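You operate a simulated robot arm through the tools that you are given. There is no shell and no other tool. Be economical: measure what you need, move in short steps, check, and stop when the job is done.

You are at the controls of a simulated two-armed robot. One attempt, no reset.

## Task
On the steel table top, fold the grey rag in half, so that its two short edges meet.

It is judged by the outcome, as a careful person would: the job done as asked, and still so three seconds after it is handed in. It fails if anything else is knocked over, pushed out of place, dropped, spilled or broken. Flat cloth is picked up by pressing the open fingertips on it (5 to 10 N) and closing them slowly along it; thin cloth reads only 2 to 8 mm in the jaws.

## Robot
Two 7-joint arms with two-finger parallel grippers on one trunk, on a base that drives. Base frame: it is fixed to the floor where the robot stands at the start and does not move with it; the origin is under the middle of the robot, x ahead of it, y to its left, z up; the surface under the hand at the start is at about z = 740. Units: mm, degrees, N and s.
The left shoulder is at the start at [71, 156, 1005], the right one opposite. Places, roughly: steel table top [1100, 300, 700]. Payload 3.91 kg a hand.
Tool frame (each hand has its own): the origin (TCP) lies between the finger pads and is the grasp point; the fingertips stand 30 mm ahead of it; z points along the fingers, y is the line along which they close. The gripper opens to 110 mm. The fingers are 20 mm wide and 10 mm thick; the gripper's body (48 by 112 mm) begins 55 mm behind the TCP.
Orientation is that of the tool frame in the base frame, as a unit quaternion [x, y, z, w]. With the fingers straight down and closing along the base's y, the tool's x points along the base's -x, its y along +y and its z along -z.

## Interface
- The arms move only by the tool servo_tool. It takes "left_plan", "right_plan" or both (then of equal length, played together; a hand with none holds still); each is text: rows parted by semicolons, each of 7 numbers parted by spaces: the turn, a rotation vector about the tool's x, y, z in degrees, then the shift along the tool's x, y, z in mm, then the closure, from 0 (fully open) to 1 (shut). In form: rx ry rz x y z gripper; .... A call has 1 to 20 rows; each row is the pose to reach, as a shift and turn from the pose commanded when the call began, along the tool's axes at that moment. Each row takes 0.2 s and may step no farther than 50 mm and 8.6 degrees from the row before; otherwise, or with a gripper value out of range, the whole call is refused. Where a pose cannot be reached the arm comes as near as it can. A force on the tool above 40 N (or 10 N above the force at the start of the call, whichever is more), or a blocked arm, ends the call early, and 0.2 s more pass. The fingers move at their own pace (about 108 mm/s each) and stop on an object; they squeeze with about 45 N. The grip force told is the motor's: it shows also when the fingers shut on nothing. Time passes only in rows, and 0.2 s behind the last, so rows that repeat a pose let the fingers close. The reply holds the time, the measured pose of the TCP, the force on the tool along the base axes, the opening and the grip force, in the units named above and with some noise, with the torque about the TCP (base axes, N m) and any sound that the robot's microphone picked up.
- Cameras (640 x 400 px; columns grow to the right, rows downward): "scene" is now at [133.2, -5.2, 1218.5]; the picture's right is [-0.06, -1.00, 0.00], its down [-0.69, 0.04, -0.72] and it looks along [0.72, -0.05, -0.69] (base axes); focal length 214 px, centre (320, 200). "left" rides on the left gripper at [72, -17, -104] in its tool frame; the picture's right is [0.23, 0.97, 0.00], its down [-0.76, 0.18, -0.62] and it looks along [-0.61, 0.14, 0.78] (tool axes); focal length 222 px, centre (320, 200). "right" rides on the right gripper at [72, 17, -103] in its tool frame; the picture's right is [-0.23, 0.97, 0.00], its down [-0.76, -0.18, -0.62] and it looks along [-0.61, -0.14, 0.78] (tool axes); focal length 222 px, centre (320, 200). There is no depth. A picture from a camera that has moved, and an enlarged one, comes with that camera's place and axes in the base frame and with its lens.
- camera(camera): a new picture of that camera. It takes no simulated time.
- raise_lower(by): slides the trunk up (or, below 0, down) by that many mm; the arms and the scene camera ride with it, the base frame stays. It gives what a move gives, with no picture.
- steer(legs): drives the robot by 1 to 6 legs, each [ahead, left, turn to the left] in mm, mm and degrees, along the robot's own axes; the way and the turn of a leg run together, so that a leg with both is an arc; at most 1500 mm and 180 degrees a leg. The arms and the cameras ride along, it lands a little off, and it stops where it bumps. It gives what a move gives.
- head_to(pan, tilt): turns the head with the scene camera to pan (to the left, within 86 degrees either way) and tilt (down, from -29 to 69), counted from straight ahead of the robot. It gives what a move gives.
- enlarge(camera, box): a new picture of the part [left, top, right, bottom] of that camera's present view, enlarged. It takes no simulated time.
- job_done(): hands the job in; it is judged then, once.

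Work in short steps. Places have to be worked out from the pictures, the camera data and where the tool is seen: move nearer, look again, correct. Check each grasp and each placing, and mend what went wrong. You have 120 turns and 108 pictures in all, those below and enlarged ones among them. Open the grippers and draw the arms clear of the work before you hand the job in, unless the task says otherwise; then end with one line.

The tools are called after "Emit:" by a JSON object that holds its "name" and its "arguments". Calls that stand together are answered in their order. servo_tool: Moves the arms, as the interface text tells. Its arguments: {"type":"object","properties":{"left_plan":{"type":"string"},"right_plan":{"type":"string"}},"required":[]} The other tools are called the same way: raise_lower (by) slides the trunk up or down; steer (legs) drives the base; head_to (pan, tilt) turns the head that bears the scene camera; camera (camera) takes a picture; enlarge (camera, box) takes an enlarged picture of a part of a camera's view; job_done () hands the job in.

At the start:

```text
t: 0.0
left_position: [822.7, 331.4, 877.7]
left_ee_rot: [0.0, 1.0, 0.0, 0.0]
left_force: [-0.2, 0.0, -1.3]
left_ft_torque: [0.0, 0.02, 0.0]
left_opening: 110.0
left_gripper_force: 0.1
right_position: [791.2, -397.2, 911.0]
right_ee_rot: [0.0, 1.0, 0.0, 0.0]
right_force: [0.1, 0.6, -0.4]
right_ft_torque: [-0.04, -0.04, -0.04]
right_opening: 109.9
right_gripper_force: 0.0
trunk travel left (down, up): [-450.0, 490.0]
robot x, y, heading: [-1.1, 0.7, -0.1]
head pan, tilt: [-3.7, 43.8]
```

scene: 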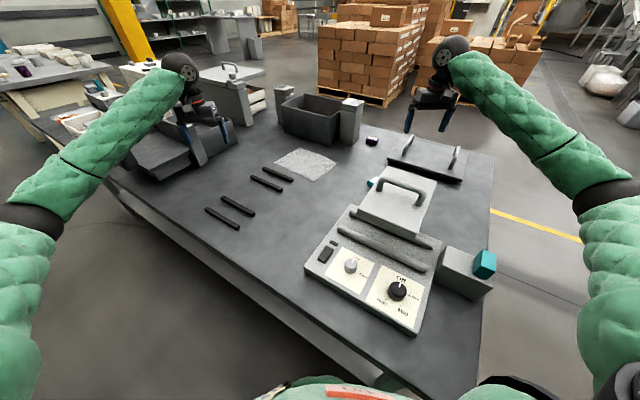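
right: 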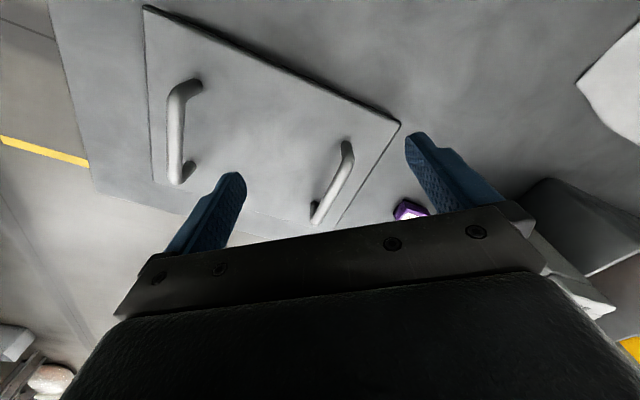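
left: 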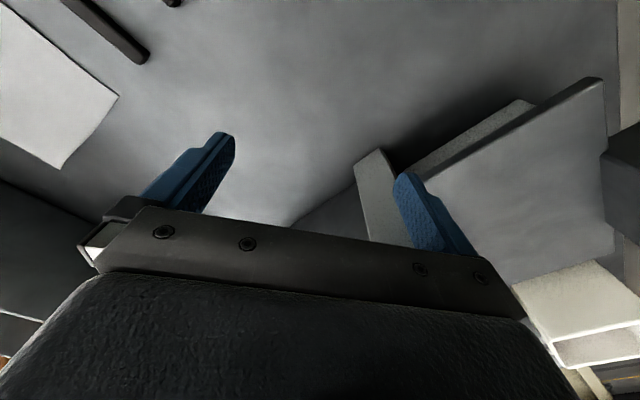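

The rag lies ahead-left at roughly column 305, row 165 in the scene view. I enlarge it to read its corners.

Emit:
{"name": "enlarge", "arguments": {"camera": "scene", "box": [240, 120, 368, 200]}}

Emit:
{"name": "enlarge", "arguments": {"camera": "left", "box": [0, 0, 320, 200]}}

```text
5.00 times, centred on (304, 160) of scene
camera zoom: at [133.2, -5.2, 1218.5], right [-0.06, -1.0, 0.0], down [-0.69, 0.04, -0.72], along [0.72, -0.05, -0.69], focal length 1072 px, centre (400, 400)
```

zoom: 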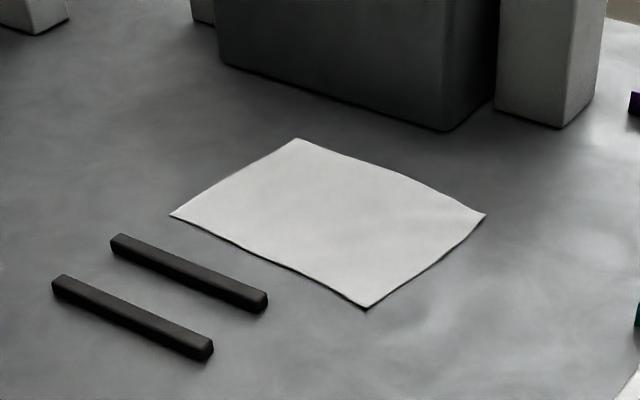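

```text
2.00 times, centred on (160, 100) of left
camera zoom: at [750.0, 314.4, 982.2], right [-0.23, 0.97, 0.0], down [0.76, 0.18, 0.62], along [0.61, 0.14, -0.78], focal length 444 px, centre (640, 400)
```

zoom: 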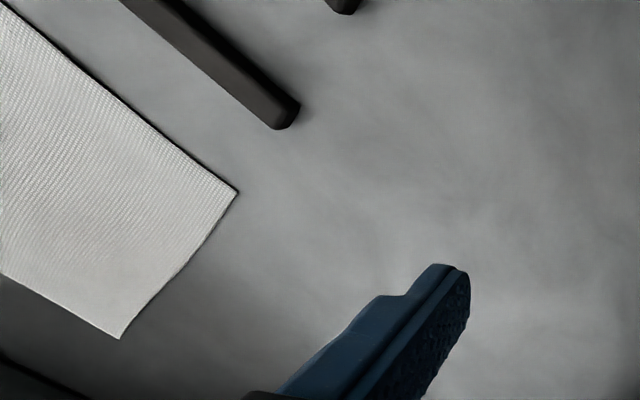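

Both views agree on table z≈740 and corners A(853,128), B(964,29), C(838,-121), D(727,-22), so the short edges are AB and CD. I check the bin and clearance heights around B.

Emit:
{"name": "enlarge", "arguments": {"camera": "scene", "box": [224, 70, 416, 190]}}

```text
3.33 times, centred on (320, 130) of scene
camera zoom: at [133.2, -5.2, 1218.5], right [-0.06, -1.0, 0.0], down [-0.69, 0.04, -0.72], along [0.72, -0.05, -0.69], focal length 715 px, centre (320, 433)
```

zoom: 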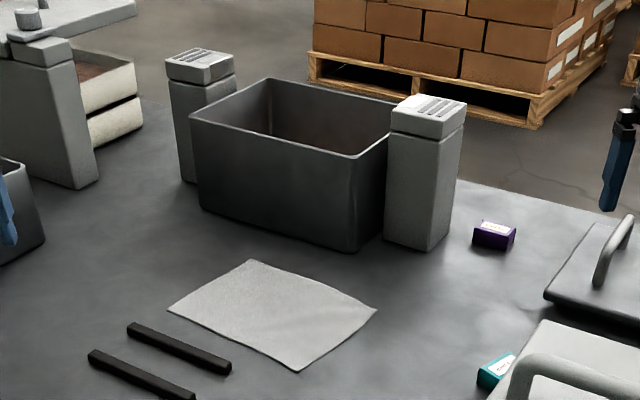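

The bin top is at about z=867 and the post at about 887, both well clear of the rag's CD edge. I bring both hands above the CD corners: left to (751,-17) with yaw -40, right to (840,-96) with yaw -20.

Emit:
{"name": "servo_tool", "arguments": {"left_plan": "0 0 5 9 -43.5 0 0.4;0 0 10 18 -87 0 0.78;0 0 15 27 -130.5 0 0.78;0 0 20 36 -174 0 0.78;0 0 25 45 -217.5 0 0.78;0 0 30 54 -261 5 0.78;0 0 35 63 -304.5 10 0.78;0 0 40 72 -348 18 0.78;0 0 40 72 -348 18 0.78", "right_plan": "0 0 2.5 -6 37.6 0 0.4;0 0 5 -12 75 0 0.78;0 0 7.5 -18 113 0 0.78;0 0 10 -24 150 0 0.78;0 0 12.5 -30 188 10 0.78;0 0 15 -37 226 20 0.78;0 0 17.5 -43 263 35 0.78;0 0 20 -49 301 51 0.78;0 0 20 -49 301 51 0.78"}}

Emit:
{"name": "enlarge", "arguments": {"camera": "scene", "box": [224, 90, 416, 210]}}

Emit:
{"name": "camera", "arguments": {"camera": "right"}}

Emit:
{"name": "camera", "arguments": {"camera": "left"}}

```text
t: 1.9
left_position: [753.7, -10.0, 860.1]
left_ee_rot: [0.337, 0.942, 0.001, -0.001]
left_force: [-11.5, 13.1, 0.0]
left_ft_torque: [-1.59, -1.28, -0.11]
left_opening: 24.2
left_gripper_force: 0.1
right_position: [839.9, -104.1, 863.0]
right_ee_rot: [0.174, 0.985, -0.002, -0.001]
right_force: [10.5, -13.5, 0.3]
right_ft_torque: [1.6, 1.32, 0.26]
right_opening: 24.3
right_gripper_force: 0.0
trunk travel left (down, up): [-450.0, 490.0]
robot x, y, heading: [2.2, -0.5, 0.3]
head pan, tilt: [-3.7, 43.8]
stopped in row 9 (left hand): the force on the tool passed its limit at 72 N (the readings are from after the stop); the commanded pose is now the measured one
```

```text
3.33 times, centred on (320, 150) of scene
camera zoom: at [133.2, -5.3, 1218.4], right [-0.06, -1.0, 0.0], down [-0.69, 0.04, -0.72], along [0.72, -0.05, -0.69], focal length 715 px, centre (320, 367)
```

zoom: 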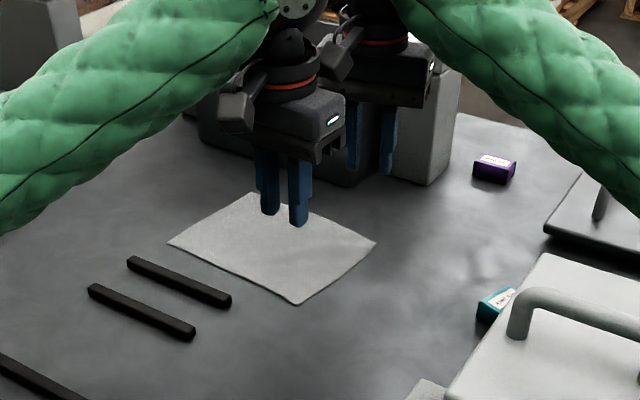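

```text
100 pictures are left
camera right: at [777.2, -64.0, 966.5], right [0.55, 0.84, 0.0], down [0.66, -0.43, 0.62], along [0.52, -0.34, -0.78], focal length 222 px, centre (320, 200)
```

right: 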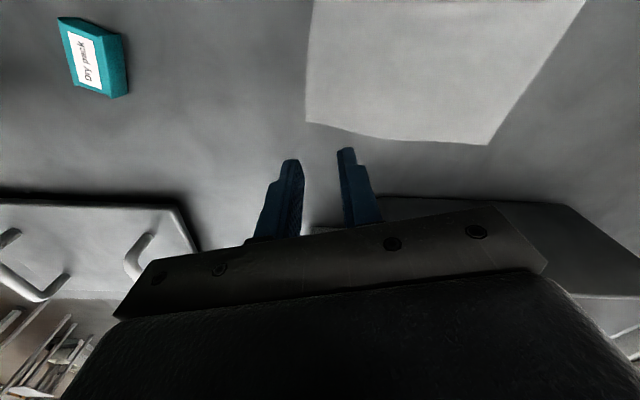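

```text
99 pictures are left
camera left: at [686.3, 22.4, 964.8], right [0.44, 0.9, 0.0], down [0.7, -0.35, 0.62], along [0.56, -0.27, -0.78], focal length 222 px, centre (320, 200)
```

left: 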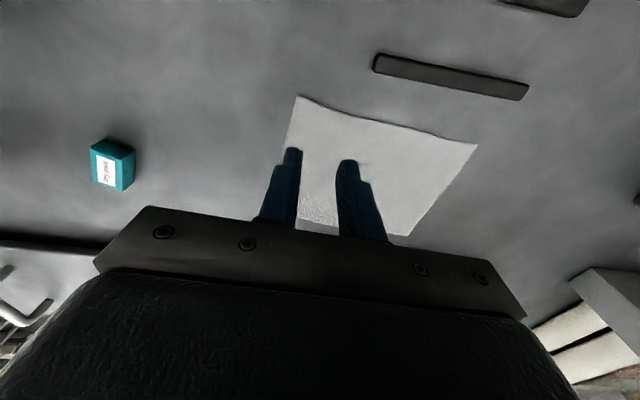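

The right camera housing touched the left wrist. I'll turn the hands so the cameras point apart: left yaw -60, right yaw +15, with diagonal pinches at the corners. I back the right hand off first.

Emit:
{"name": "servo_tool", "arguments": {"right_plan": "0 0 0 -28 -11 0 0.78;0 0 -7 -28 -11 0 0.78;0 0 -14 -28 -11 0 0.78;0 0 -21 -28 -11 0 0.78;0 0 -28 -28 -11 0 0.78;0 0 -35 -28 -11 0 0.78;0 0 -35 -28 -11 0 0.78", "left_plan": "0 0 0 0 0 0 0.78;0 0 4 0 0 0 0.78;0 0 8 -1 -1 0 0.78;0 0 12 -3 -2 0 0.78;0 0 16 -4 -3 0 0.78;0 0 20 -5 -3 0 0.78;0 0 20 -5 -3 0 0.78"}}

Emit:
{"name": "camera", "arguments": {"camera": "scene"}}

```text
t: 3.5
left_position: [755.3, -16.2, 859.8]
left_ee_rot: [0.494, 0.87, 0.001, -0.001]
left_force: [0.0, -0.8, -0.3]
left_ft_torque: [0.01, 0.03, 0.02]
left_opening: 24.3
left_gripper_force: 0.1
right_position: [862.7, -123.0, 863.4]
right_ee_rot: [-0.133, 0.991, -0.001, -0.002]
right_force: [-1.0, 0.3, -0.4]
right_ft_torque: [-0.01, 0.0, 0.02]
right_opening: 24.4
right_gripper_force: 0.1
trunk travel left (down, up): [-450.0, 490.0]
robot x, y, heading: [-0.2, 1.9, -0.2]
head pan, tilt: [-3.7, 43.8]
```

```text
98 pictures are left
camera scene: at [133.3, -5.3, 1218.4], right [-0.06, -1.0, 0.0], down [-0.69, 0.04, -0.72], along [0.72, -0.05, -0.69], focal length 214 px, centre (320, 200)
```

scene: 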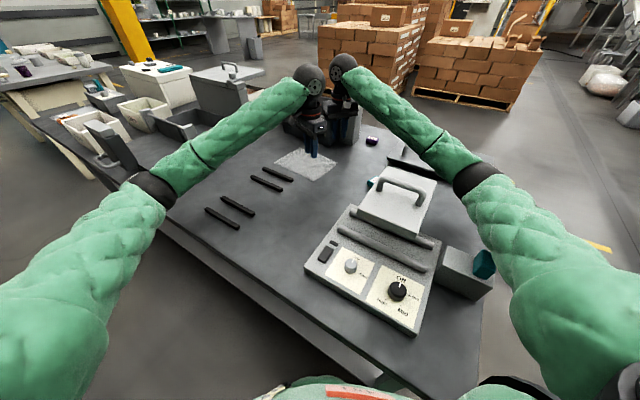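

The wrists would be very tight if both hands worked at once. I'll move the corners one after the other instead: retract the left hand, turn the right to yaw -40, and test its reach above B.

Emit:
{"name": "servo_tool", "arguments": {"left_plan": "0 0 -4 43 12 -12 0.78;0 0 -8 86 24 -24 0.78;0 0 -12 129 36 -36 0.78;0 0 -16 172 48 -48 0.78;0 0 -20 215 60 -60 0.78;0 0 -20 215 60 -60 0.78;0 0 -20 215 60 -60 0.78;0 0 -20 215 60 -60 0.78", "right_plan": "0 0 0 0 0 0 0.78;0 0 8 0 0 0 0.78;0 0 16 0 0 0 0.78;0 0 24 0 0 0 0.78;0 0 32 0 0 0 0.78;0 0 40 0 0 0 0.78;0 0 48 0 0 0 0.78;0 0 55 0 0 0 0.78"}}

```text
t: 5.2
left_position: [697.4, 199.2, 920.7]
left_ee_rot: [0.335, 0.942, 0.001, -0.001]
left_force: [0.6, -0.8, -0.5]
left_ft_torque: [0.0, 0.0, 0.01]
left_opening: 24.2
left_gripper_force: 0.1
right_position: [862.3, -123.8, 863.1]
right_ee_rot: [0.341, 0.94, -0.001, -0.002]
right_force: [-0.1, 0.6, -0.1]
right_ft_torque: [-0.02, 0.0, 0.04]
right_opening: 24.3
right_gripper_force: 0.2
trunk travel left (down, up): [-450.0, 490.0]
robot x, y, heading: [-0.2, -1.2, 0.0]
head pan, tilt: [-3.7, 43.8]
```

The left hand is clear. Testing the right hand's reach to (945,18) near B, lowering to z 790.

Emit:
{"name": "servo_tool", "arguments": {"right_plan": "0 0 0 6 40 0 0.78;0 0 0 13 81 0 0.78;0 0 0 21 122 0 0.78;0 0 0 28 162 20 0.78;0 0 0 28 162 50 0.78;0 0 0 28 162 70 0.78;0 0 0 28 162 70 0.78"}}

Emit:
{"name": "camera", "arguments": {"camera": "right"}}

Emit:
{"name": "enlarge", "arguments": {"camera": "scene", "box": [224, 90, 416, 210]}}

```text
t: 6.2
left_position: [729.2, 130.1, 920.9]
left_ee_rot: [0.374, 0.927, 0.007, -0.004]
left_force: [-0.5, -0.8, -0.1]
left_ft_torque: [0.06, -0.05, 0.0]
left_opening: 24.3
left_gripper_force: 0.0
right_position: [945.0, -93.9, 856.7]
right_ee_rot: [0.372, 0.928, 0.007, -0.006]
right_force: [-86.6, 86.9, 9.4]
right_ft_torque: [-1.02, -1.31, 3.4]
right_opening: 25.6
right_gripper_force: 0.8
trunk travel left (down, up): [-450.0, 490.0]
robot x, y, heading: [17.1, -0.6, -4.7]
head pan, tilt: [-3.7, 43.8]
stopped in row 4 (right hand): the force on the tool passed its limit at 276 N (the readings are from after the stop); the commanded pose is now the measured one
```

```text
97 pictures are left
camera right: at [903.7, -35.5, 961.7], right [0.84, 0.55, 0.0], down [0.43, -0.67, 0.61], along [0.34, -0.51, -0.79], focal length 222 px, centre (320, 200)
```

right: 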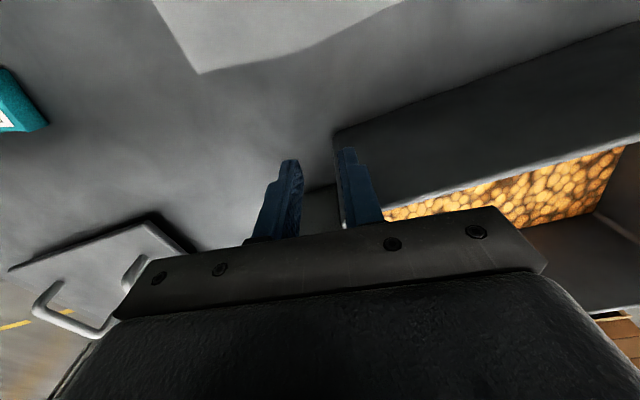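

```text
3.33 times, centred on (320, 150) of scene
camera zoom: at [149.5, -31.9, 1217.8], right [-0.15, -0.99, -0.01], down [-0.68, 0.11, -0.72], along [0.71, -0.1, -0.69], focal length 715 px, centre (320, 367)
```

zoom: 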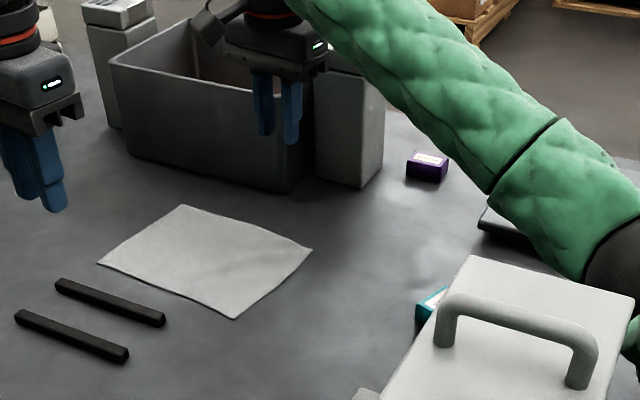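

Unexpected contact: the right hand is pressing on the bin wall, and the base has yawed by -4.7°. I look at the whole scene before moving.

Emit:
{"name": "camera", "arguments": {"camera": "scene"}}

Emit:
{"name": "camera", "arguments": {"camera": "left"}}

Emit:
{"name": "enlarge", "arguments": {"camera": "scene", "box": [320, 130, 640, 330]}}

```text
95 pictures are left
camera scene: at [149.5, -31.9, 1217.8], right [-0.15, -0.99, -0.01], down [-0.68, 0.11, -0.72], along [0.71, -0.1, -0.69], focal length 214 px, centre (320, 200)
```

scene: 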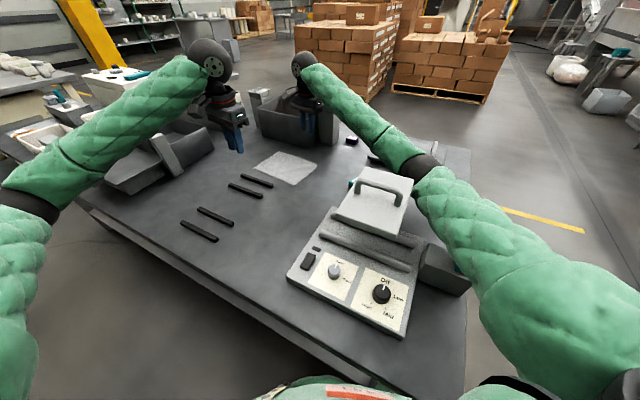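

```text
94 pictures are left
camera left: at [664.9, 166.7, 1026.3], right [0.51, 0.86, 0.01], down [0.67, -0.41, 0.61], along [0.53, -0.31, -0.79], focal length 222 px, centre (320, 200)
```

left: 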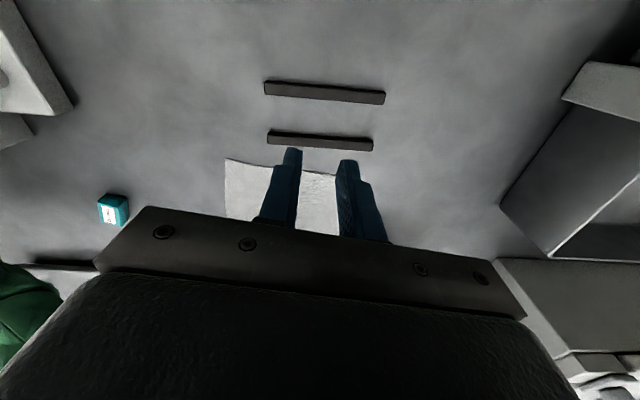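

```text
2.00 times, centred on (480, 230) of scene
camera zoom: at [149.5, -31.9, 1217.8], right [-0.15, -0.99, -0.01], down [-0.68, 0.11, -0.72], along [0.71, -0.1, -0.69], focal length 429 px, centre (0, 140)
```

zoom: 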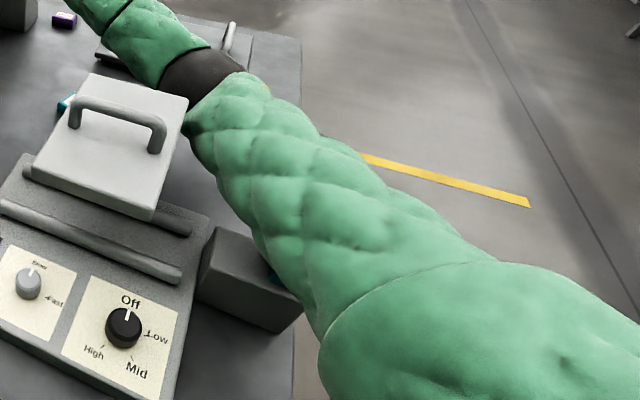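

The right elbow swung low and pressed against the console and lid area when reaching across. I back the right hand off the bin and return it up and to its own side.

Emit:
{"name": "servo_tool", "arguments": {"right_plan": "0 0 0 12 -10 -3 0.78;0 0 0 20 -40 -20 0.78;0 0 0 20 -75 -40 0.78;0 0 0 10 -110 -60 0.78;0 0 0 0 -145 -70 0.78;0 0 0 0 -145 -70 0.78"}}

Emit:
{"name": "camera", "arguments": {"camera": "scene"}}

```text
t: 7.6
left_position: [728.4, 144.4, 919.2]
left_ee_rot: [0.373, 0.928, 0.001, -0.002]
left_force: [-0.3, 0.0, -0.7]
left_ft_torque: [-0.01, -0.02, -0.01]
left_opening: 24.3
left_gripper_force: 0.1
right_position: [849.2, -185.7, 929.1]
right_ee_rot: [0.374, 0.928, -0.002, -0.003]
right_force: [0.3, 0.2, 0.2]
right_ft_torque: [0.04, -0.02, -0.02]
right_opening: 24.4
right_gripper_force: 0.1
trunk travel left (down, up): [-450.0, 490.0]
robot x, y, heading: [17.4, 3.5, -4.5]
head pan, tilt: [-3.7, 43.8]
```

```text
92 pictures are left
camera scene: at [150.8, -14.9, 1218.3], right [-0.14, -0.99, 0.0], down [-0.69, 0.1, -0.72], along [0.71, -0.1, -0.69], focal length 214 px, centre (320, 200)
```

scene: 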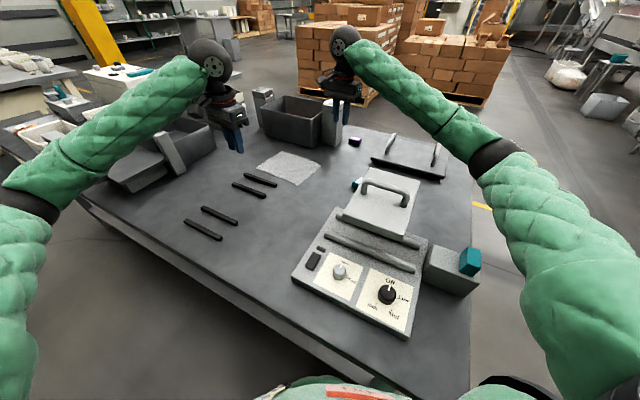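

The console, teal box and lid appear in place. I zoom to compare the bin, post and lid positions with before.

Emit:
{"name": "enlarge", "arguments": {"camera": "scene", "box": [224, 80, 416, 200]}}

Emit:
{"name": "enlarge", "arguments": {"camera": "scene", "box": [320, 130, 512, 250]}}

```text
3.33 times, centred on (320, 140) of scene
camera zoom: at [150.8, -14.9, 1218.3], right [-0.14, -0.99, 0.0], down [-0.69, 0.1, -0.72], along [0.71, -0.1, -0.69], focal length 715 px, centre (320, 400)
```

zoom: 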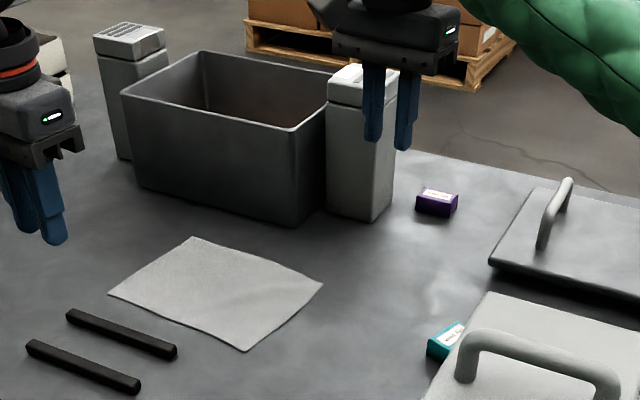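

```text
3.33 times, centred on (416, 190) of scene
camera zoom: at [150.8, -14.9, 1218.3], right [-0.14, -0.99, 0.0], down [-0.69, 0.1, -0.72], along [0.71, -0.1, -0.69], focal length 715 px, centre (0, 233)
```

zoom: 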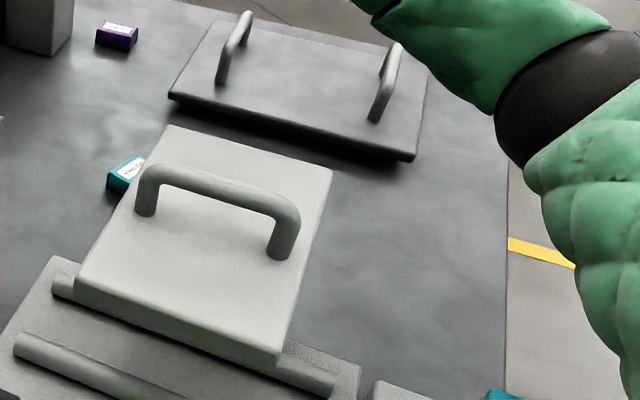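

Bin, boxes and lids read as unmoved within error. I send the right arm back to its side. I'll work with the left hand only: pinch the middle of edge CD (about (782,-71)) and carry it onto AB, staying within easy reach.

Emit:
{"name": "servo_tool", "arguments": {"right_plan": "0 0 0 -21 -38 0 0.78;0 0 0 -42 -77 0 0.78;0 0 0 -62 -115 0 0.78;0 0 0 -83 -154 0 0.78;0 0 0 -104 -192 0 0.78;0 0 0 -104 -192 0 0.78;0 0 0 -104 -192 0 0.78;0 0 0 -104 -192 0 0.78;0 0 0 -104 -192 0 0.78", "left_plan": "0 0 0 0 0 0 0.78;0 0 0 0 0 0 0.78;0 0 0 0 0 0 0.78;0 0 -1 -37 -20 0 0.78;0 0 -2 -75 -39 10 0.78;0 0 -3 -112 -59 30 0.78;0 0 -4 -150 -78 50 0.78;0 0 -4 -187 -98 75 0.78;0 0 -4 -187 -98 95 0.78"}}

Emit:
{"name": "camera", "arguments": {"camera": "left"}}

Emit:
{"name": "enlarge", "arguments": {"camera": "scene", "box": [224, 90, 416, 210]}}

```text
t: 9.6
left_position: [795.8, -56.9, 822.1]
left_ee_rot: [0.34, 0.94, 0.001, -0.002]
left_force: [0.4, -0.3, 1.3]
left_ft_torque: [-0.03, -0.02, -0.01]
left_opening: 24.4
left_gripper_force: 0.1
right_position: [788.9, -394.5, 929.7]
right_ee_rot: [0.374, 0.927, -0.002, -0.003]
right_force: [-0.6, -0.4, -0.2]
right_ft_torque: [-0.04, 0.02, -0.01]
right_opening: 24.4
right_gripper_force: 0.1
trunk travel left (down, up): [-450.0, 490.0]
robot x, y, heading: [18.3, 0.6, -4.6]
head pan, tilt: [-3.7, 43.8]
```

```text
89 pictures are left
camera left: at [729.9, -23.5, 926.9], right [0.45, 0.89, 0.0], down [0.7, -0.35, 0.62], along [0.55, -0.28, -0.78], focal length 222 px, centre (320, 200)
```

left: 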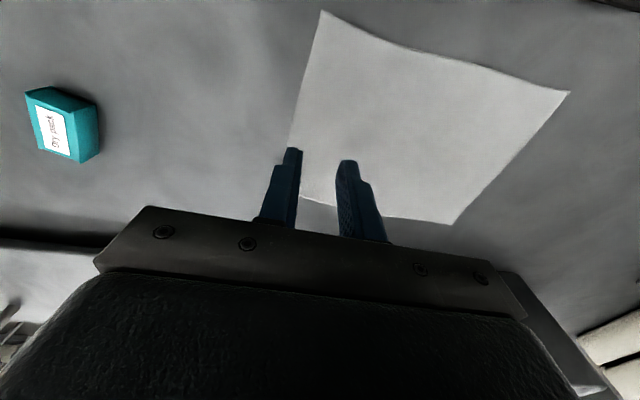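

```text
3.33 times, centred on (320, 150) of scene
camera zoom: at [150.2, -14.8, 1218.6], right [-0.14, -0.99, 0.0], down [-0.68, 0.1, -0.72], along [0.71, -0.1, -0.69], focal length 715 px, centre (320, 367)
```

zoom: 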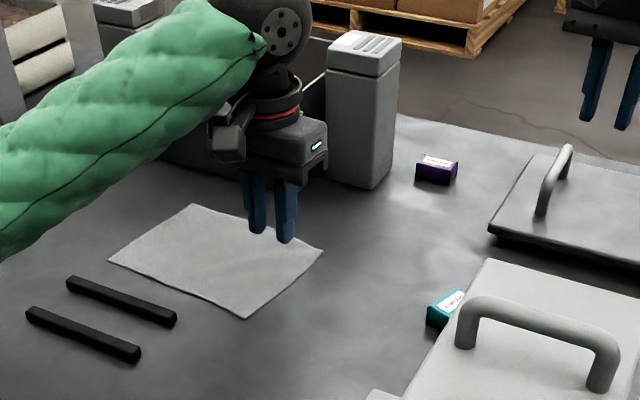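

Corners re-measured from the left camera agree (A 854,131; B 958,28; D 724,-20), and the fingers straddle about 20 mm inside edge CD. I descend to near-contact.

Emit:
{"name": "servo_tool", "arguments": {"left_plan": "0 0 0 0 0 25 0.78;0 0 0 0 0 44 0.78;0 0 0 0 0 49 0.78;0 0 0 0 0 51 0.78;0 0 0 0 0 52 0.78;0 0 0 0 0 52 0.78"}}

```text
t: 11.2
left_position: [800.2, -56.8, 810.2]
left_ee_rot: [0.338, 0.941, 0.012, 0.023]
left_force: [0.6, -0.4, 0.6]
left_ft_torque: [0.02, 0.03, 0.01]
left_opening: 24.2
left_gripper_force: 0.0
right_position: [781.0, -401.0, 932.5]
right_ee_rot: [0.375, 0.927, 0.005, 0.0]
right_force: [-0.5, -0.5, -0.2]
right_ft_torque: [0.01, -0.02, 0.04]
right_opening: 24.4
right_gripper_force: 0.0
trunk travel left (down, up): [-450.0, 490.0]
robot x, y, heading: [17.0, -2.2, -4.5]
head pan, tilt: [-3.7, 43.8]
stopped in row 6 (left hand): the arm was blocked; the commanded pose is now the measured one
```

The arm was blocked with no tool force, so some other link must be touching. I look at the whole scene.

Emit:
{"name": "camera", "arguments": {"camera": "scene"}}

Emit:
{"name": "camera", "arguments": {"camera": "left"}}

```text
87 pictures are left
camera scene: at [140.0, -21.6, 1219.4], right [-0.14, -0.99, -0.01], down [-0.68, 0.1, -0.73], along [0.72, -0.1, -0.69], focal length 214 px, centre (320, 200)
```

scene: 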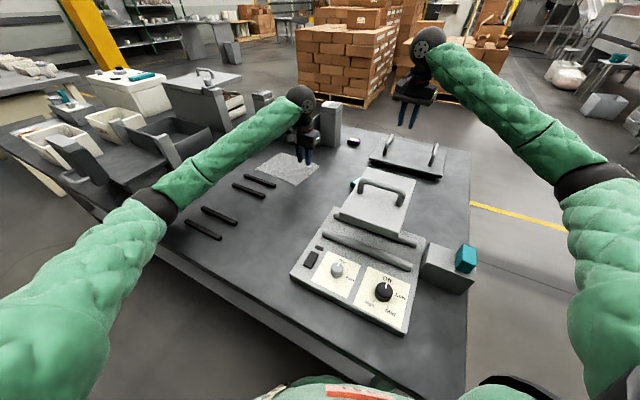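

```text
86 pictures are left
camera left: at [729.0, -24.3, 911.8], right [0.44, 0.9, 0.03], down [0.67, -0.35, 0.66], along [0.6, -0.27, -0.75], focal length 222 px, centre (320, 200)
```

left: 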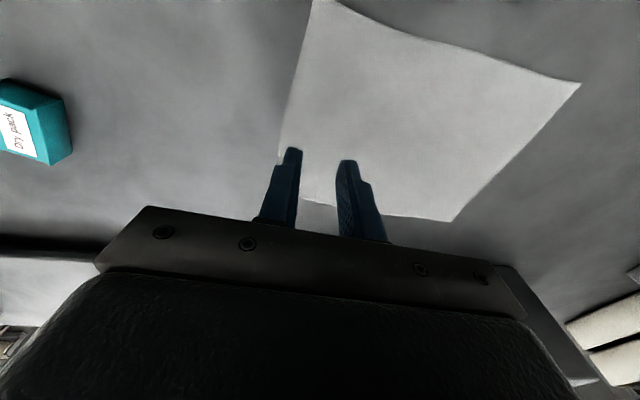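

The left elbow is resting on the table edge. I raise the trunk by 200 mm so the elbows ride higher and the hands can reach down.

Emit:
{"name": "raise_lower", "arguments": {"by": 200}}

```text
t: 13.4
left_position: [805.2, -52.5, 995.6]
left_ee_rot: [0.338, 0.941, 0.006, 0.014]
left_force: [-0.1, -0.1, 0.1]
left_ft_torque: [-0.03, 0.01, 0.01]
left_opening: 24.2
left_gripper_force: 0.1
right_position: [791.4, -394.8, 1127.0]
right_ee_rot: [0.374, 0.928, -0.002, -0.004]
right_force: [0.1, 0.0, -0.7]
right_ft_torque: [0.0, 0.01, 0.02]
right_opening: 24.2
right_gripper_force: 0.1
trunk travel left (down, up): [-650.0, 290.0]
robot x, y, heading: [20.2, -0.7, -4.4]
head pan, tilt: [-3.7, 43.8]
```

Now I bring the left hand back down over the pinch spot, squaring the small tilt.

Emit:
{"name": "servo_tool", "arguments": {"left_plan": "1.1 1.3 0 2 -4 40 0.78;1.1 1.3 0 5 -9 80 0.78;1.1 1.3 0 5 -9 120 0.78;1.1 1.3 0 5 -9 160 0.78;1.1 1.3 0 5 -9 190 0.78;1.1 1.3 0 5 -9 205 0.78;1.1 1.3 0 5 -9 205 0.78"}}

Emit:
{"name": "camera", "arguments": {"camera": "left"}}

Emit:
{"name": "camera", "arguments": {"camera": "scene"}}

```text
t: 15.0
left_position: [803.9, -56.8, 790.5]
left_ee_rot: [0.339, 0.941, 0.002, 0.0]
left_force: [0.6, 0.0, 0.2]
left_ft_torque: [-0.01, 0.0, -0.03]
left_opening: 24.4
left_gripper_force: 0.1
right_position: [790.2, -394.3, 1128.1]
right_ee_rot: [0.374, 0.927, -0.001, -0.003]
right_force: [0.7, 0.0, 0.3]
right_ft_torque: [-0.01, -0.02, 0.03]
right_opening: 24.4
right_gripper_force: 0.1
trunk travel left (down, up): [-650.0, 290.0]
robot x, y, heading: [17.8, 3.0, -4.6]
head pan, tilt: [-3.7, 43.8]
```

```text
85 pictures are left
camera left: at [736.9, -23.1, 894.0], right [0.45, 0.9, 0.0], down [0.7, -0.35, 0.62], along [0.56, -0.28, -0.78], focal length 222 px, centre (320, 200)
```

left: 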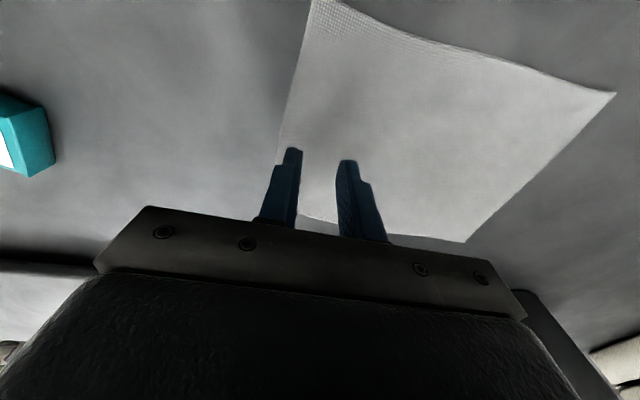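

```text
84 pictures are left
camera scene: at [151.1, -14.1, 1418.5], right [-0.14, -0.99, 0.0], down [-0.68, 0.1, -0.72], along [0.71, -0.1, -0.69], focal length 214 px, centre (320, 200)
```

scene: 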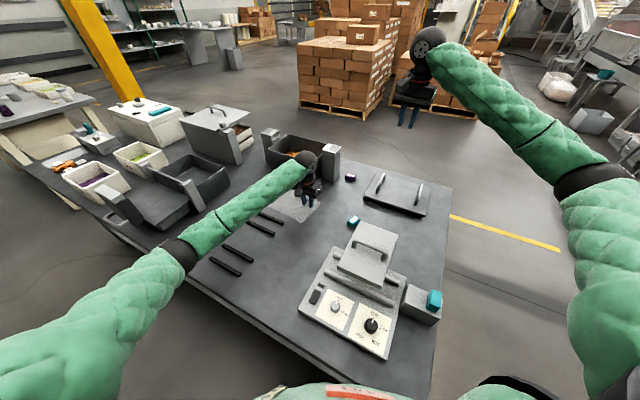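

Now the hand reaches; it sits about 25 mm inside the CD edge, so the outer finger is fully on cloth. I press down gently.

Emit:
{"name": "servo_tool", "arguments": {"left_plan": "0 0 0 0 0 12 0.78;0 0 0 0 0 17 0.78;0 0 0 0 0 19 0.78;0 0 0 0 0 20 0.78;0 0 0 0 0 20 0.78"}}

```text
t: 16.2
left_position: [803.7, -56.2, 772.4]
left_ee_rot: [0.338, 0.941, 0.001, 0.002]
left_force: [0.8, 0.1, 4.1]
left_ft_torque: [-0.13, 0.04, 0.07]
left_opening: 24.1
left_gripper_force: 0.1
right_position: [789.6, -395.7, 1128.6]
right_ee_rot: [0.374, 0.927, -0.002, -0.004]
right_force: [1.2, 0.3, 0.6]
right_ft_torque: [0.0, -0.02, 0.0]
right_opening: 24.1
right_gripper_force: 0.0
trunk travel left (down, up): [-650.0, 290.0]
robot x, y, heading: [18.0, 4.4, -4.5]
head pan, tilt: [-3.7, 43.8]
```

Contact with 4 N. I press about 1 mm more and close slowly.

Emit:
{"name": "servo_tool", "arguments": {"left_plan": "0 0 0 0 0 1.5 0.78;0 0 0 0 0 1.5 0.8;0 0 0 0 0 1.5 0.82;0 0 0 0 0 1.5 0.84;0 0 0 0 0 1.5 0.86;0 0 0 0 0 1.5 0.88;0 0 0 0 0 1.5 0.9;0 0 0 0 0 1.5 0.92;0 0 0 0 0 1.5 0.94;0 0 0 0 0 1.5 0.96;0 0 0 0 0 1.5 0.98;0 0 0 0 0 1.5 1;0 0 0 0 0 1.5 1;0 0 0 0 0 1.5 1"}}

Emit:
{"name": "camera", "arguments": {"camera": "left"}}

Emit:
{"name": "enlarge", "arguments": {"camera": "scene", "box": [256, 160, 352, 220]}}

```text
t: 19.2
left_position: [801.6, -56.5, 772.1]
left_ee_rot: [0.338, 0.941, 0.002, 0.002]
left_force: [-0.9, -4.1, 33.0]
left_ft_torque: [-0.23, 0.24, -0.02]
left_opening: 1.6
left_gripper_force: 41.1
right_position: [788.0, -394.4, 1129.0]
right_ee_rot: [0.376, 0.927, 0.0, -0.002]
right_force: [0.0, 0.1, -0.2]
right_ft_torque: [-0.01, -0.01, -0.03]
right_opening: 24.2
right_gripper_force: 0.1
trunk travel left (down, up): [-650.0, 290.0]
robot x, y, heading: [18.8, 1.5, -4.4]
head pan, tilt: [-3.7, 43.8]
```

```text
83 pictures are left
camera left: at [734.4, -23.2, 875.1], right [0.45, 0.9, 0.0], down [0.7, -0.35, 0.63], along [0.56, -0.28, -0.78], focal length 222 px, centre (320, 200)
```

left: 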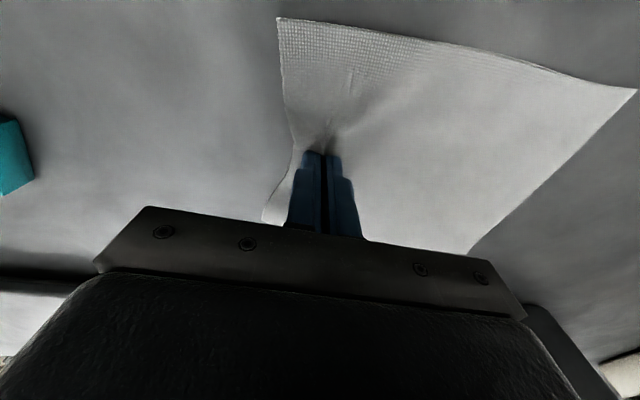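

```text
6.67 times, centred on (304, 190) of scene
camera zoom: at [148.5, -14.2, 1418.8], right [-0.14, -0.99, 0.0], down [-0.68, 0.1, -0.72], along [0.72, -0.1, -0.69], focal length 1430 px, centre (427, 267)
```

zoom: 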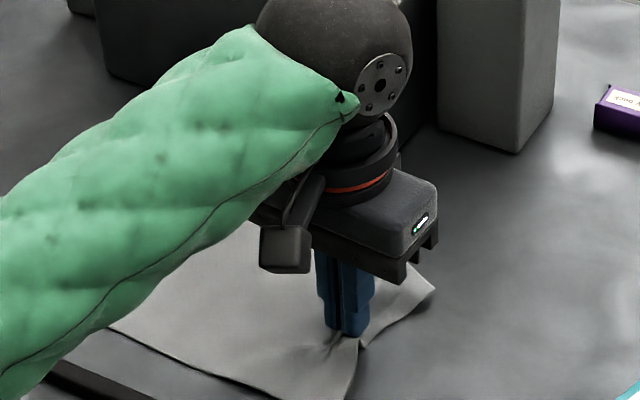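

The cloth has gathered into the jaws (opening 1.6 mm). I lift slightly to check the hold.

Emit:
{"name": "servo_tool", "arguments": {"left_plan": "0 0 0 0 2 -15 1;0 0 0 0 8 -35 1;0 0 0 0 8 -35 1"}}

Emit:
{"name": "camera", "arguments": {"camera": "left"}}

Emit:
{"name": "enlarge", "arguments": {"camera": "scene", "box": [256, 160, 352, 220]}}

```text
t: 20.0
left_position: [807.6, -49.3, 802.9]
left_ee_rot: [0.339, 0.941, 0.002, -0.001]
left_force: [-0.7, -0.2, -0.2]
left_ft_torque: [-0.02, 0.04, -0.02]
left_opening: 1.8
left_gripper_force: 41.8
right_position: [792.2, -394.3, 1128.1]
right_ee_rot: [0.374, 0.927, -0.002, -0.004]
right_force: [-0.1, -0.2, 0.3]
right_ft_torque: [-0.02, 0.0, 0.0]
right_opening: 24.3
right_gripper_force: 0.0
trunk travel left (down, up): [-650.0, 290.0]
robot x, y, heading: [18.2, -1.7, -4.5]
head pan, tilt: [-3.7, 43.8]
```

```text
81 pictures are left
camera left: at [740.6, -16.1, 906.8], right [0.45, 0.9, 0.0], down [0.7, -0.35, 0.62], along [0.56, -0.28, -0.78], focal length 222 px, centre (320, 200)
```

left: 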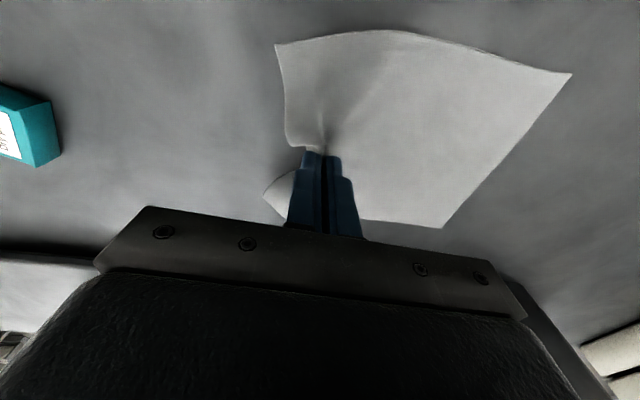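

```text
6.67 times, centred on (304, 190) of scene
camera zoom: at [151.9, -14.3, 1418.2], right [-0.14, -0.99, 0.0], down [-0.69, 0.1, -0.72], along [0.71, -0.1, -0.69], focal length 1430 px, centre (427, 267)
```

zoom: 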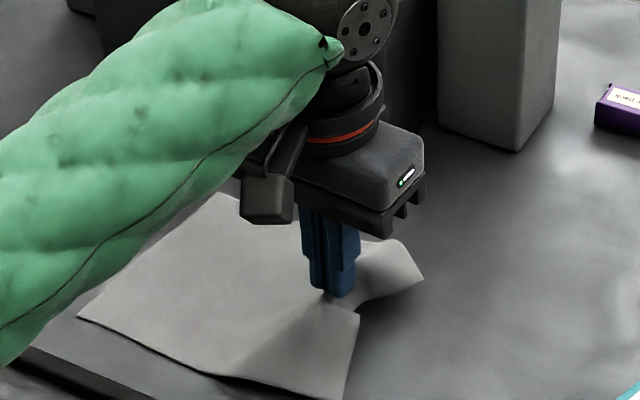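

Held well. I carry the edge along the fold arc toward AB, target pinch point (895,56), pausing low before placing.

Emit:
{"name": "servo_tool", "arguments": {"left_plan": "0 0 0 0 8 -10 1;0 0 0 0 16 -19 1;0 0 0 0 26 -26 1;0 0 0 0 36 -32 1;0 0 0 0 50 -36 1;0 0 0 0 64 -37 1;0 0 0 0 78 -36 1;0 0 0 0 91 -32 1;0 0 0 0 101 -27 1;0 0 0 0 111 -20 1;0 0 0 0 119 -12 1;0 0 0 0 126 -3 1;0 0 0 0 131 6 1;0 0 0 0 131 6 1"}}

Emit:
{"name": "camera", "arguments": {"camera": "left"}}

Emit:
{"name": "enlarge", "arguments": {"camera": "scene", "box": [256, 150, 352, 210]}}

```text
t: 23.0
left_position: [890.7, 51.1, 798.5]
left_ee_rot: [0.339, 0.941, 0.001, 0.001]
left_force: [-0.4, -0.1, -0.1]
left_ft_torque: [0.0, -0.01, -0.02]
left_opening: 1.8
left_gripper_force: 41.1
right_position: [790.6, -394.6, 1127.8]
right_ee_rot: [0.374, 0.927, -0.002, -0.003]
right_force: [0.6, 0.8, -0.2]
right_ft_torque: [-0.05, -0.03, 0.01]
right_opening: 24.1
right_gripper_force: 0.0
trunk travel left (down, up): [-650.0, 290.0]
robot x, y, heading: [16.1, 0.1, -4.5]
head pan, tilt: [-3.7, 43.8]
```

```text
79 pictures are left
camera left: at [824.0, 83.8, 902.9], right [0.45, 0.9, 0.0], down [0.7, -0.35, 0.62], along [0.56, -0.28, -0.78], focal length 222 px, centre (320, 200)
```

left: 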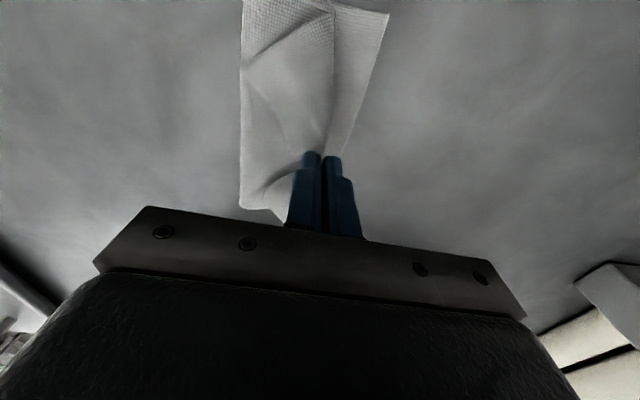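

```text
6.67 times, centred on (304, 180) of scene
camera zoom: at [151.1, -14.2, 1418.5], right [-0.14, -0.99, 0.0], down [-0.68, 0.1, -0.72], along [0.71, -0.1, -0.69], focal length 1430 px, centre (427, 333)
```

zoom: 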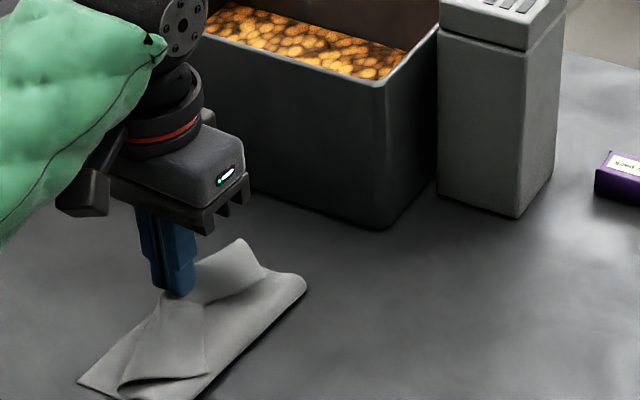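

The edge has folded over, with side corners lagging somewhat. I lower to the table and open gently.

Emit:
{"name": "servo_tool", "arguments": {"left_plan": "0 0 0 0 4 10 1;0 0 0 0 6 18 1;0 0 0 0 7 22 1;0 0 0 0 7 24 1;0 0 0 0 7 24 0.95;0 0 0 0 7 24 0.9;0 0 0 0 7 24 0.85;0 0 0 0 7 24 0.8;0 0 0 0 7 15 0.8;0 0 0 0 7 0 0.8;0 0 0 0 7 -40 0.8;0 0 0 0 7 -80 0.8;0 0 0 0 7 -100 0.8"}}

Emit:
{"name": "camera", "arguments": {"camera": "left"}}

Emit:
{"name": "enlarge", "arguments": {"camera": "scene", "box": [256, 150, 352, 210]}}

```text
t: 25.8
left_position: [896.7, 55.6, 898.6]
left_ee_rot: [0.339, 0.941, 0.002, 0.001]
left_force: [0.3, 0.4, 0.0]
left_ft_torque: [0.0, 0.01, 0.01]
left_opening: 22.2
left_gripper_force: 0.1
right_position: [790.5, -395.7, 1128.6]
right_ee_rot: [0.374, 0.928, -0.002, -0.003]
right_force: [0.7, 0.4, 0.2]
right_ft_torque: [0.02, 0.04, 0.01]
right_opening: 24.2
right_gripper_force: 0.0
trunk travel left (down, up): [-650.0, 290.0]
robot x, y, heading: [17.5, 3.2, -4.6]
head pan, tilt: [-3.7, 43.8]
```

```text
77 pictures are left
camera left: at [829.9, 89.2, 1002.3], right [0.45, 0.9, 0.0], down [0.7, -0.35, 0.62], along [0.56, -0.28, -0.78], focal length 222 px, centre (320, 200)
```

left: 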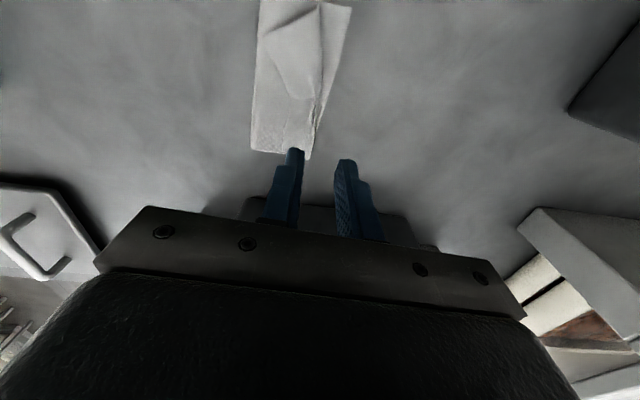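

```text
6.67 times, centred on (304, 180) of scene
camera zoom: at [151.0, -14.2, 1418.4], right [-0.14, -0.99, 0.0], down [-0.68, 0.1, -0.72], along [0.71, -0.1, -0.69], focal length 1430 px, centre (427, 333)
```

zoom: 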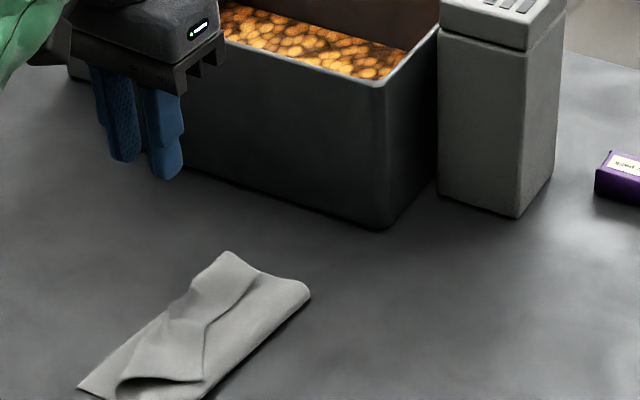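

Folded, but corner regions lag. I move the hand aside to get a clear view of the rag.

Emit:
{"name": "servo_tool", "arguments": {"left_plan": "0 0 0 42 -15 0 0.8;0 0 0 84 -30 0 0.8;0 0 0 126 -45 0 0.8;0 0 0 168 -60 0 0.8;0 0 0 168 -60 0 0.8"}}

Emit:
{"name": "camera", "arguments": {"camera": "left"}}

Emit:
{"name": "enlarge", "arguments": {"camera": "scene", "box": [250, 170, 330, 220]}}

```text
t: 27.0
left_position: [728.7, 115.8, 895.9]
left_ee_rot: [0.339, 0.941, 0.001, -0.001]
left_force: [0.1, -0.4, -0.2]
left_ft_torque: [0.01, -0.01, 0.0]
left_opening: 21.8
left_gripper_force: 0.0
right_position: [789.9, -395.9, 1127.8]
right_ee_rot: [0.374, 0.927, -0.001, -0.004]
right_force: [-0.3, -0.4, 0.0]
right_ft_torque: [0.03, -0.03, 0.0]
right_opening: 24.4
right_gripper_force: 0.0
trunk travel left (down, up): [-650.0, 290.0]
robot x, y, heading: [15.5, 2.4, -4.3]
head pan, tilt: [-3.7, 43.8]
```

```text
75 pictures are left
camera left: at [661.5, 149.3, 1000.8], right [0.45, 0.9, 0.0], down [0.7, -0.35, 0.62], along [0.56, -0.28, -0.78], focal length 222 px, centre (320, 200)
```

left: 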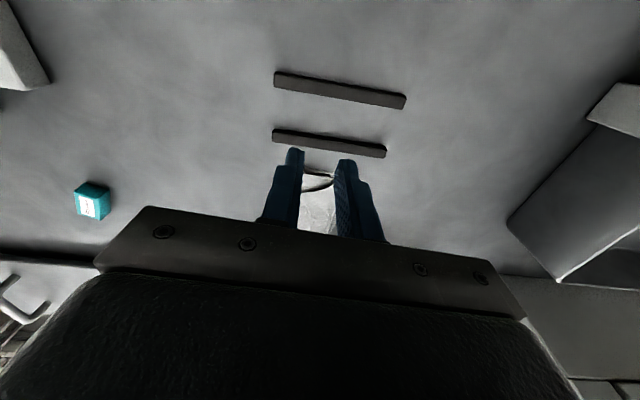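

```text
8.00 times, centred on (290, 195) of scene
camera zoom: at [151.9, -14.8, 1418.3], right [-0.14, -0.99, 0.0], down [-0.69, 0.1, -0.72], along [0.71, -0.1, -0.69], focal length 1716 px, centre (560, 240)
```

zoom: 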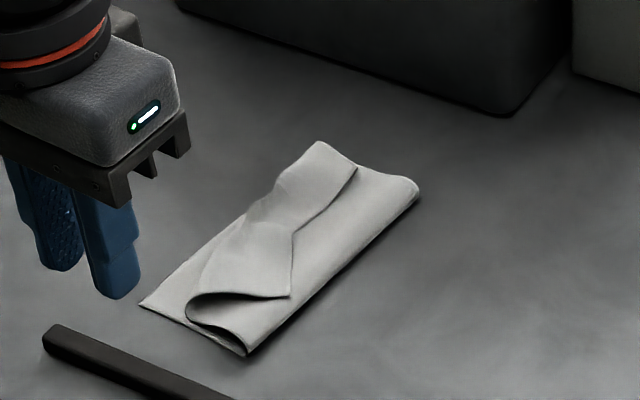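

The CD strip flipped back on top (a flap about 30–40 mm wide along AB). I place the left camera to look straight down on it for accurate coordinates.

Emit:
{"name": "servo_tool", "arguments": {"left_plan": "0 0 0 -43 3 -15 0.8;0 0 0 -86 6 -30 0.8;0 0 0 -130 9 -44 0.8;0 0 0 -173 12 -44 0.8;0 0 0 -216 15 -44 0.8;0 0 0 -216 15 -44 0.8"}}

Emit:
{"name": "camera", "arguments": {"camera": "left"}}

Emit:
{"name": "enlarge", "arguments": {"camera": "left", "box": [208, 0, 448, 150]}}

```text
t: 28.4
left_position: [904.9, -9.4, 938.7]
left_ee_rot: [0.338, 0.941, 0.0, 0.001]
left_force: [0.1, 0.3, 0.0]
left_ft_torque: [-0.04, 0.02, 0.03]
left_opening: 22.1
left_gripper_force: 0.1
right_position: [790.3, -393.4, 1129.1]
right_ee_rot: [0.374, 0.928, -0.002, -0.004]
right_force: [-0.3, -0.1, -0.5]
right_ft_torque: [0.0, 0.0, -0.01]
right_opening: 24.3
right_gripper_force: 0.0
trunk travel left (down, up): [-650.0, 290.0]
robot x, y, heading: [21.3, 0.2, -4.3]
head pan, tilt: [-3.7, 43.8]
```

```text
73 pictures are left
camera left: at [838.3, 24.5, 1043.3], right [0.45, 0.9, 0.0], down [0.7, -0.35, 0.62], along [0.56, -0.28, -0.78], focal length 222 px, centre (320, 200)
```

left: 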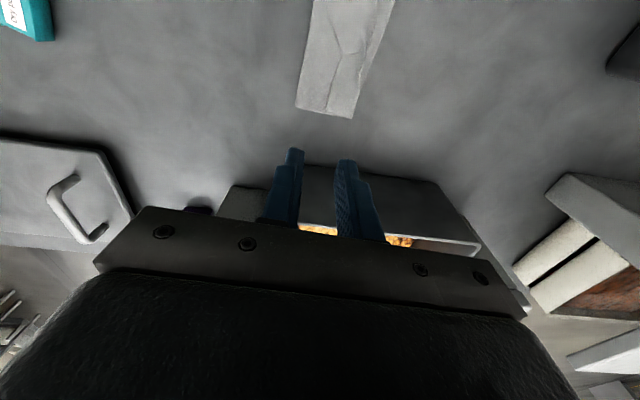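

```text
2.67 times, centred on (328, 75) of left
camera zoom: at [838.3, 24.5, 1043.3], right [0.45, 0.9, 0.0], down [0.7, -0.35, 0.62], along [0.56, -0.28, -0.78], focal length 592 px, centre (299, 533)
```

zoom: 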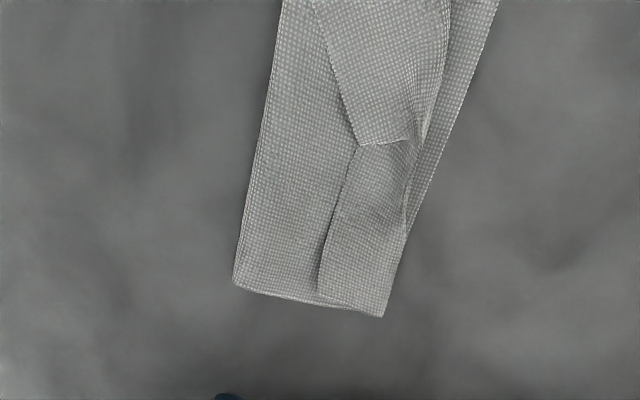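

I shift the camera back along the rag to see the D/A end as well.

Emit:
{"name": "servo_tool", "arguments": {"left_plan": "0 0 0 -40 0 -20 0.8;0 0 0 -60 0 -40 0.8;0 0 0 -60 0 -40 0.8"}}

Emit:
{"name": "camera", "arguments": {"camera": "left"}}

```text
t: 29.2
left_position: [951.1, -49.7, 978.7]
left_ee_rot: [0.339, 0.941, 0.001, 0.001]
left_force: [-0.7, -0.7, 0.5]
left_ft_torque: [0.01, 0.04, -0.01]
left_opening: 21.8
left_gripper_force: 0.0
right_position: [790.4, -395.1, 1127.6]
right_ee_rot: [0.374, 0.927, -0.002, -0.004]
right_force: [-0.6, -1.2, 0.1]
right_ft_torque: [0.0, -0.01, -0.03]
right_opening: 24.2
right_gripper_force: 0.0
trunk travel left (down, up): [-650.0, 290.0]
robot x, y, heading: [18.0, -1.4, -4.5]
head pan, tilt: [-3.7, 43.8]
```

```text
71 pictures are left
camera left: at [883.9, -15.2, 1082.9], right [0.45, 0.9, 0.0], down [0.7, -0.35, 0.62], along [0.56, -0.28, -0.78], focal length 222 px, centre (320, 200)
```

left: 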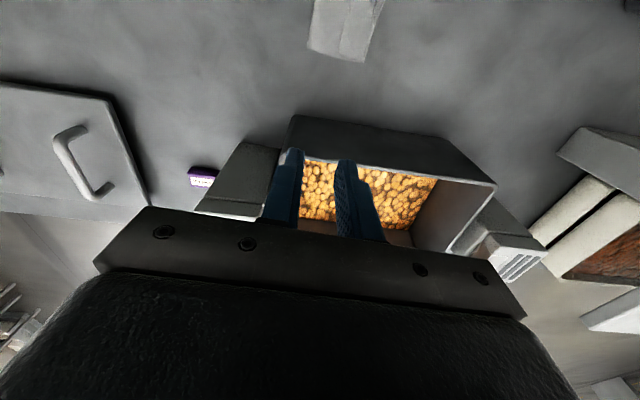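

Wrong way. I move back toward the D/A end so the whole rag sits in the upper image.

Emit:
{"name": "servo_tool", "arguments": {"left_plan": "0 0 0 40 0 0 0.8;0 0 0 80 0 0 0.8;0 0 0 110 0 -10 0.8;0 0 0 110 0 -20 0.8;0 0 0 110 0 -20 0.8"}}

Emit:
{"name": "enlarge", "arguments": {"camera": "left", "box": [208, 0, 448, 150]}}

```text
t: 30.4
left_position: [865.9, 24.1, 1001.1]
left_ee_rot: [0.338, 0.941, 0.001, 0.0]
left_force: [0.5, -0.1, 0.0]
left_ft_torque: [-0.02, 0.02, -0.02]
left_opening: 21.9
left_gripper_force: 0.0
right_position: [789.7, -394.2, 1129.3]
right_ee_rot: [0.374, 0.927, -0.002, -0.003]
right_force: [0.0, 0.8, -0.2]
right_ft_torque: [0.01, -0.01, 0.01]
right_opening: 24.2
right_gripper_force: 0.1
trunk travel left (down, up): [-650.0, 290.0]
robot x, y, heading: [16.1, 1.4, -4.6]
head pan, tilt: [-3.7, 43.8]
```

```text
2.67 times, centred on (328, 75) of left
camera zoom: at [798.6, 57.4, 1104.5], right [0.45, 0.9, 0.0], down [0.7, -0.35, 0.62], along [0.56, -0.28, -0.78], focal length 592 px, centre (299, 533)
```

zoom: 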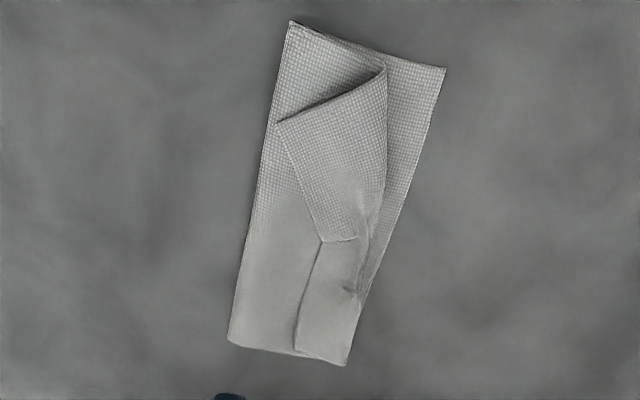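

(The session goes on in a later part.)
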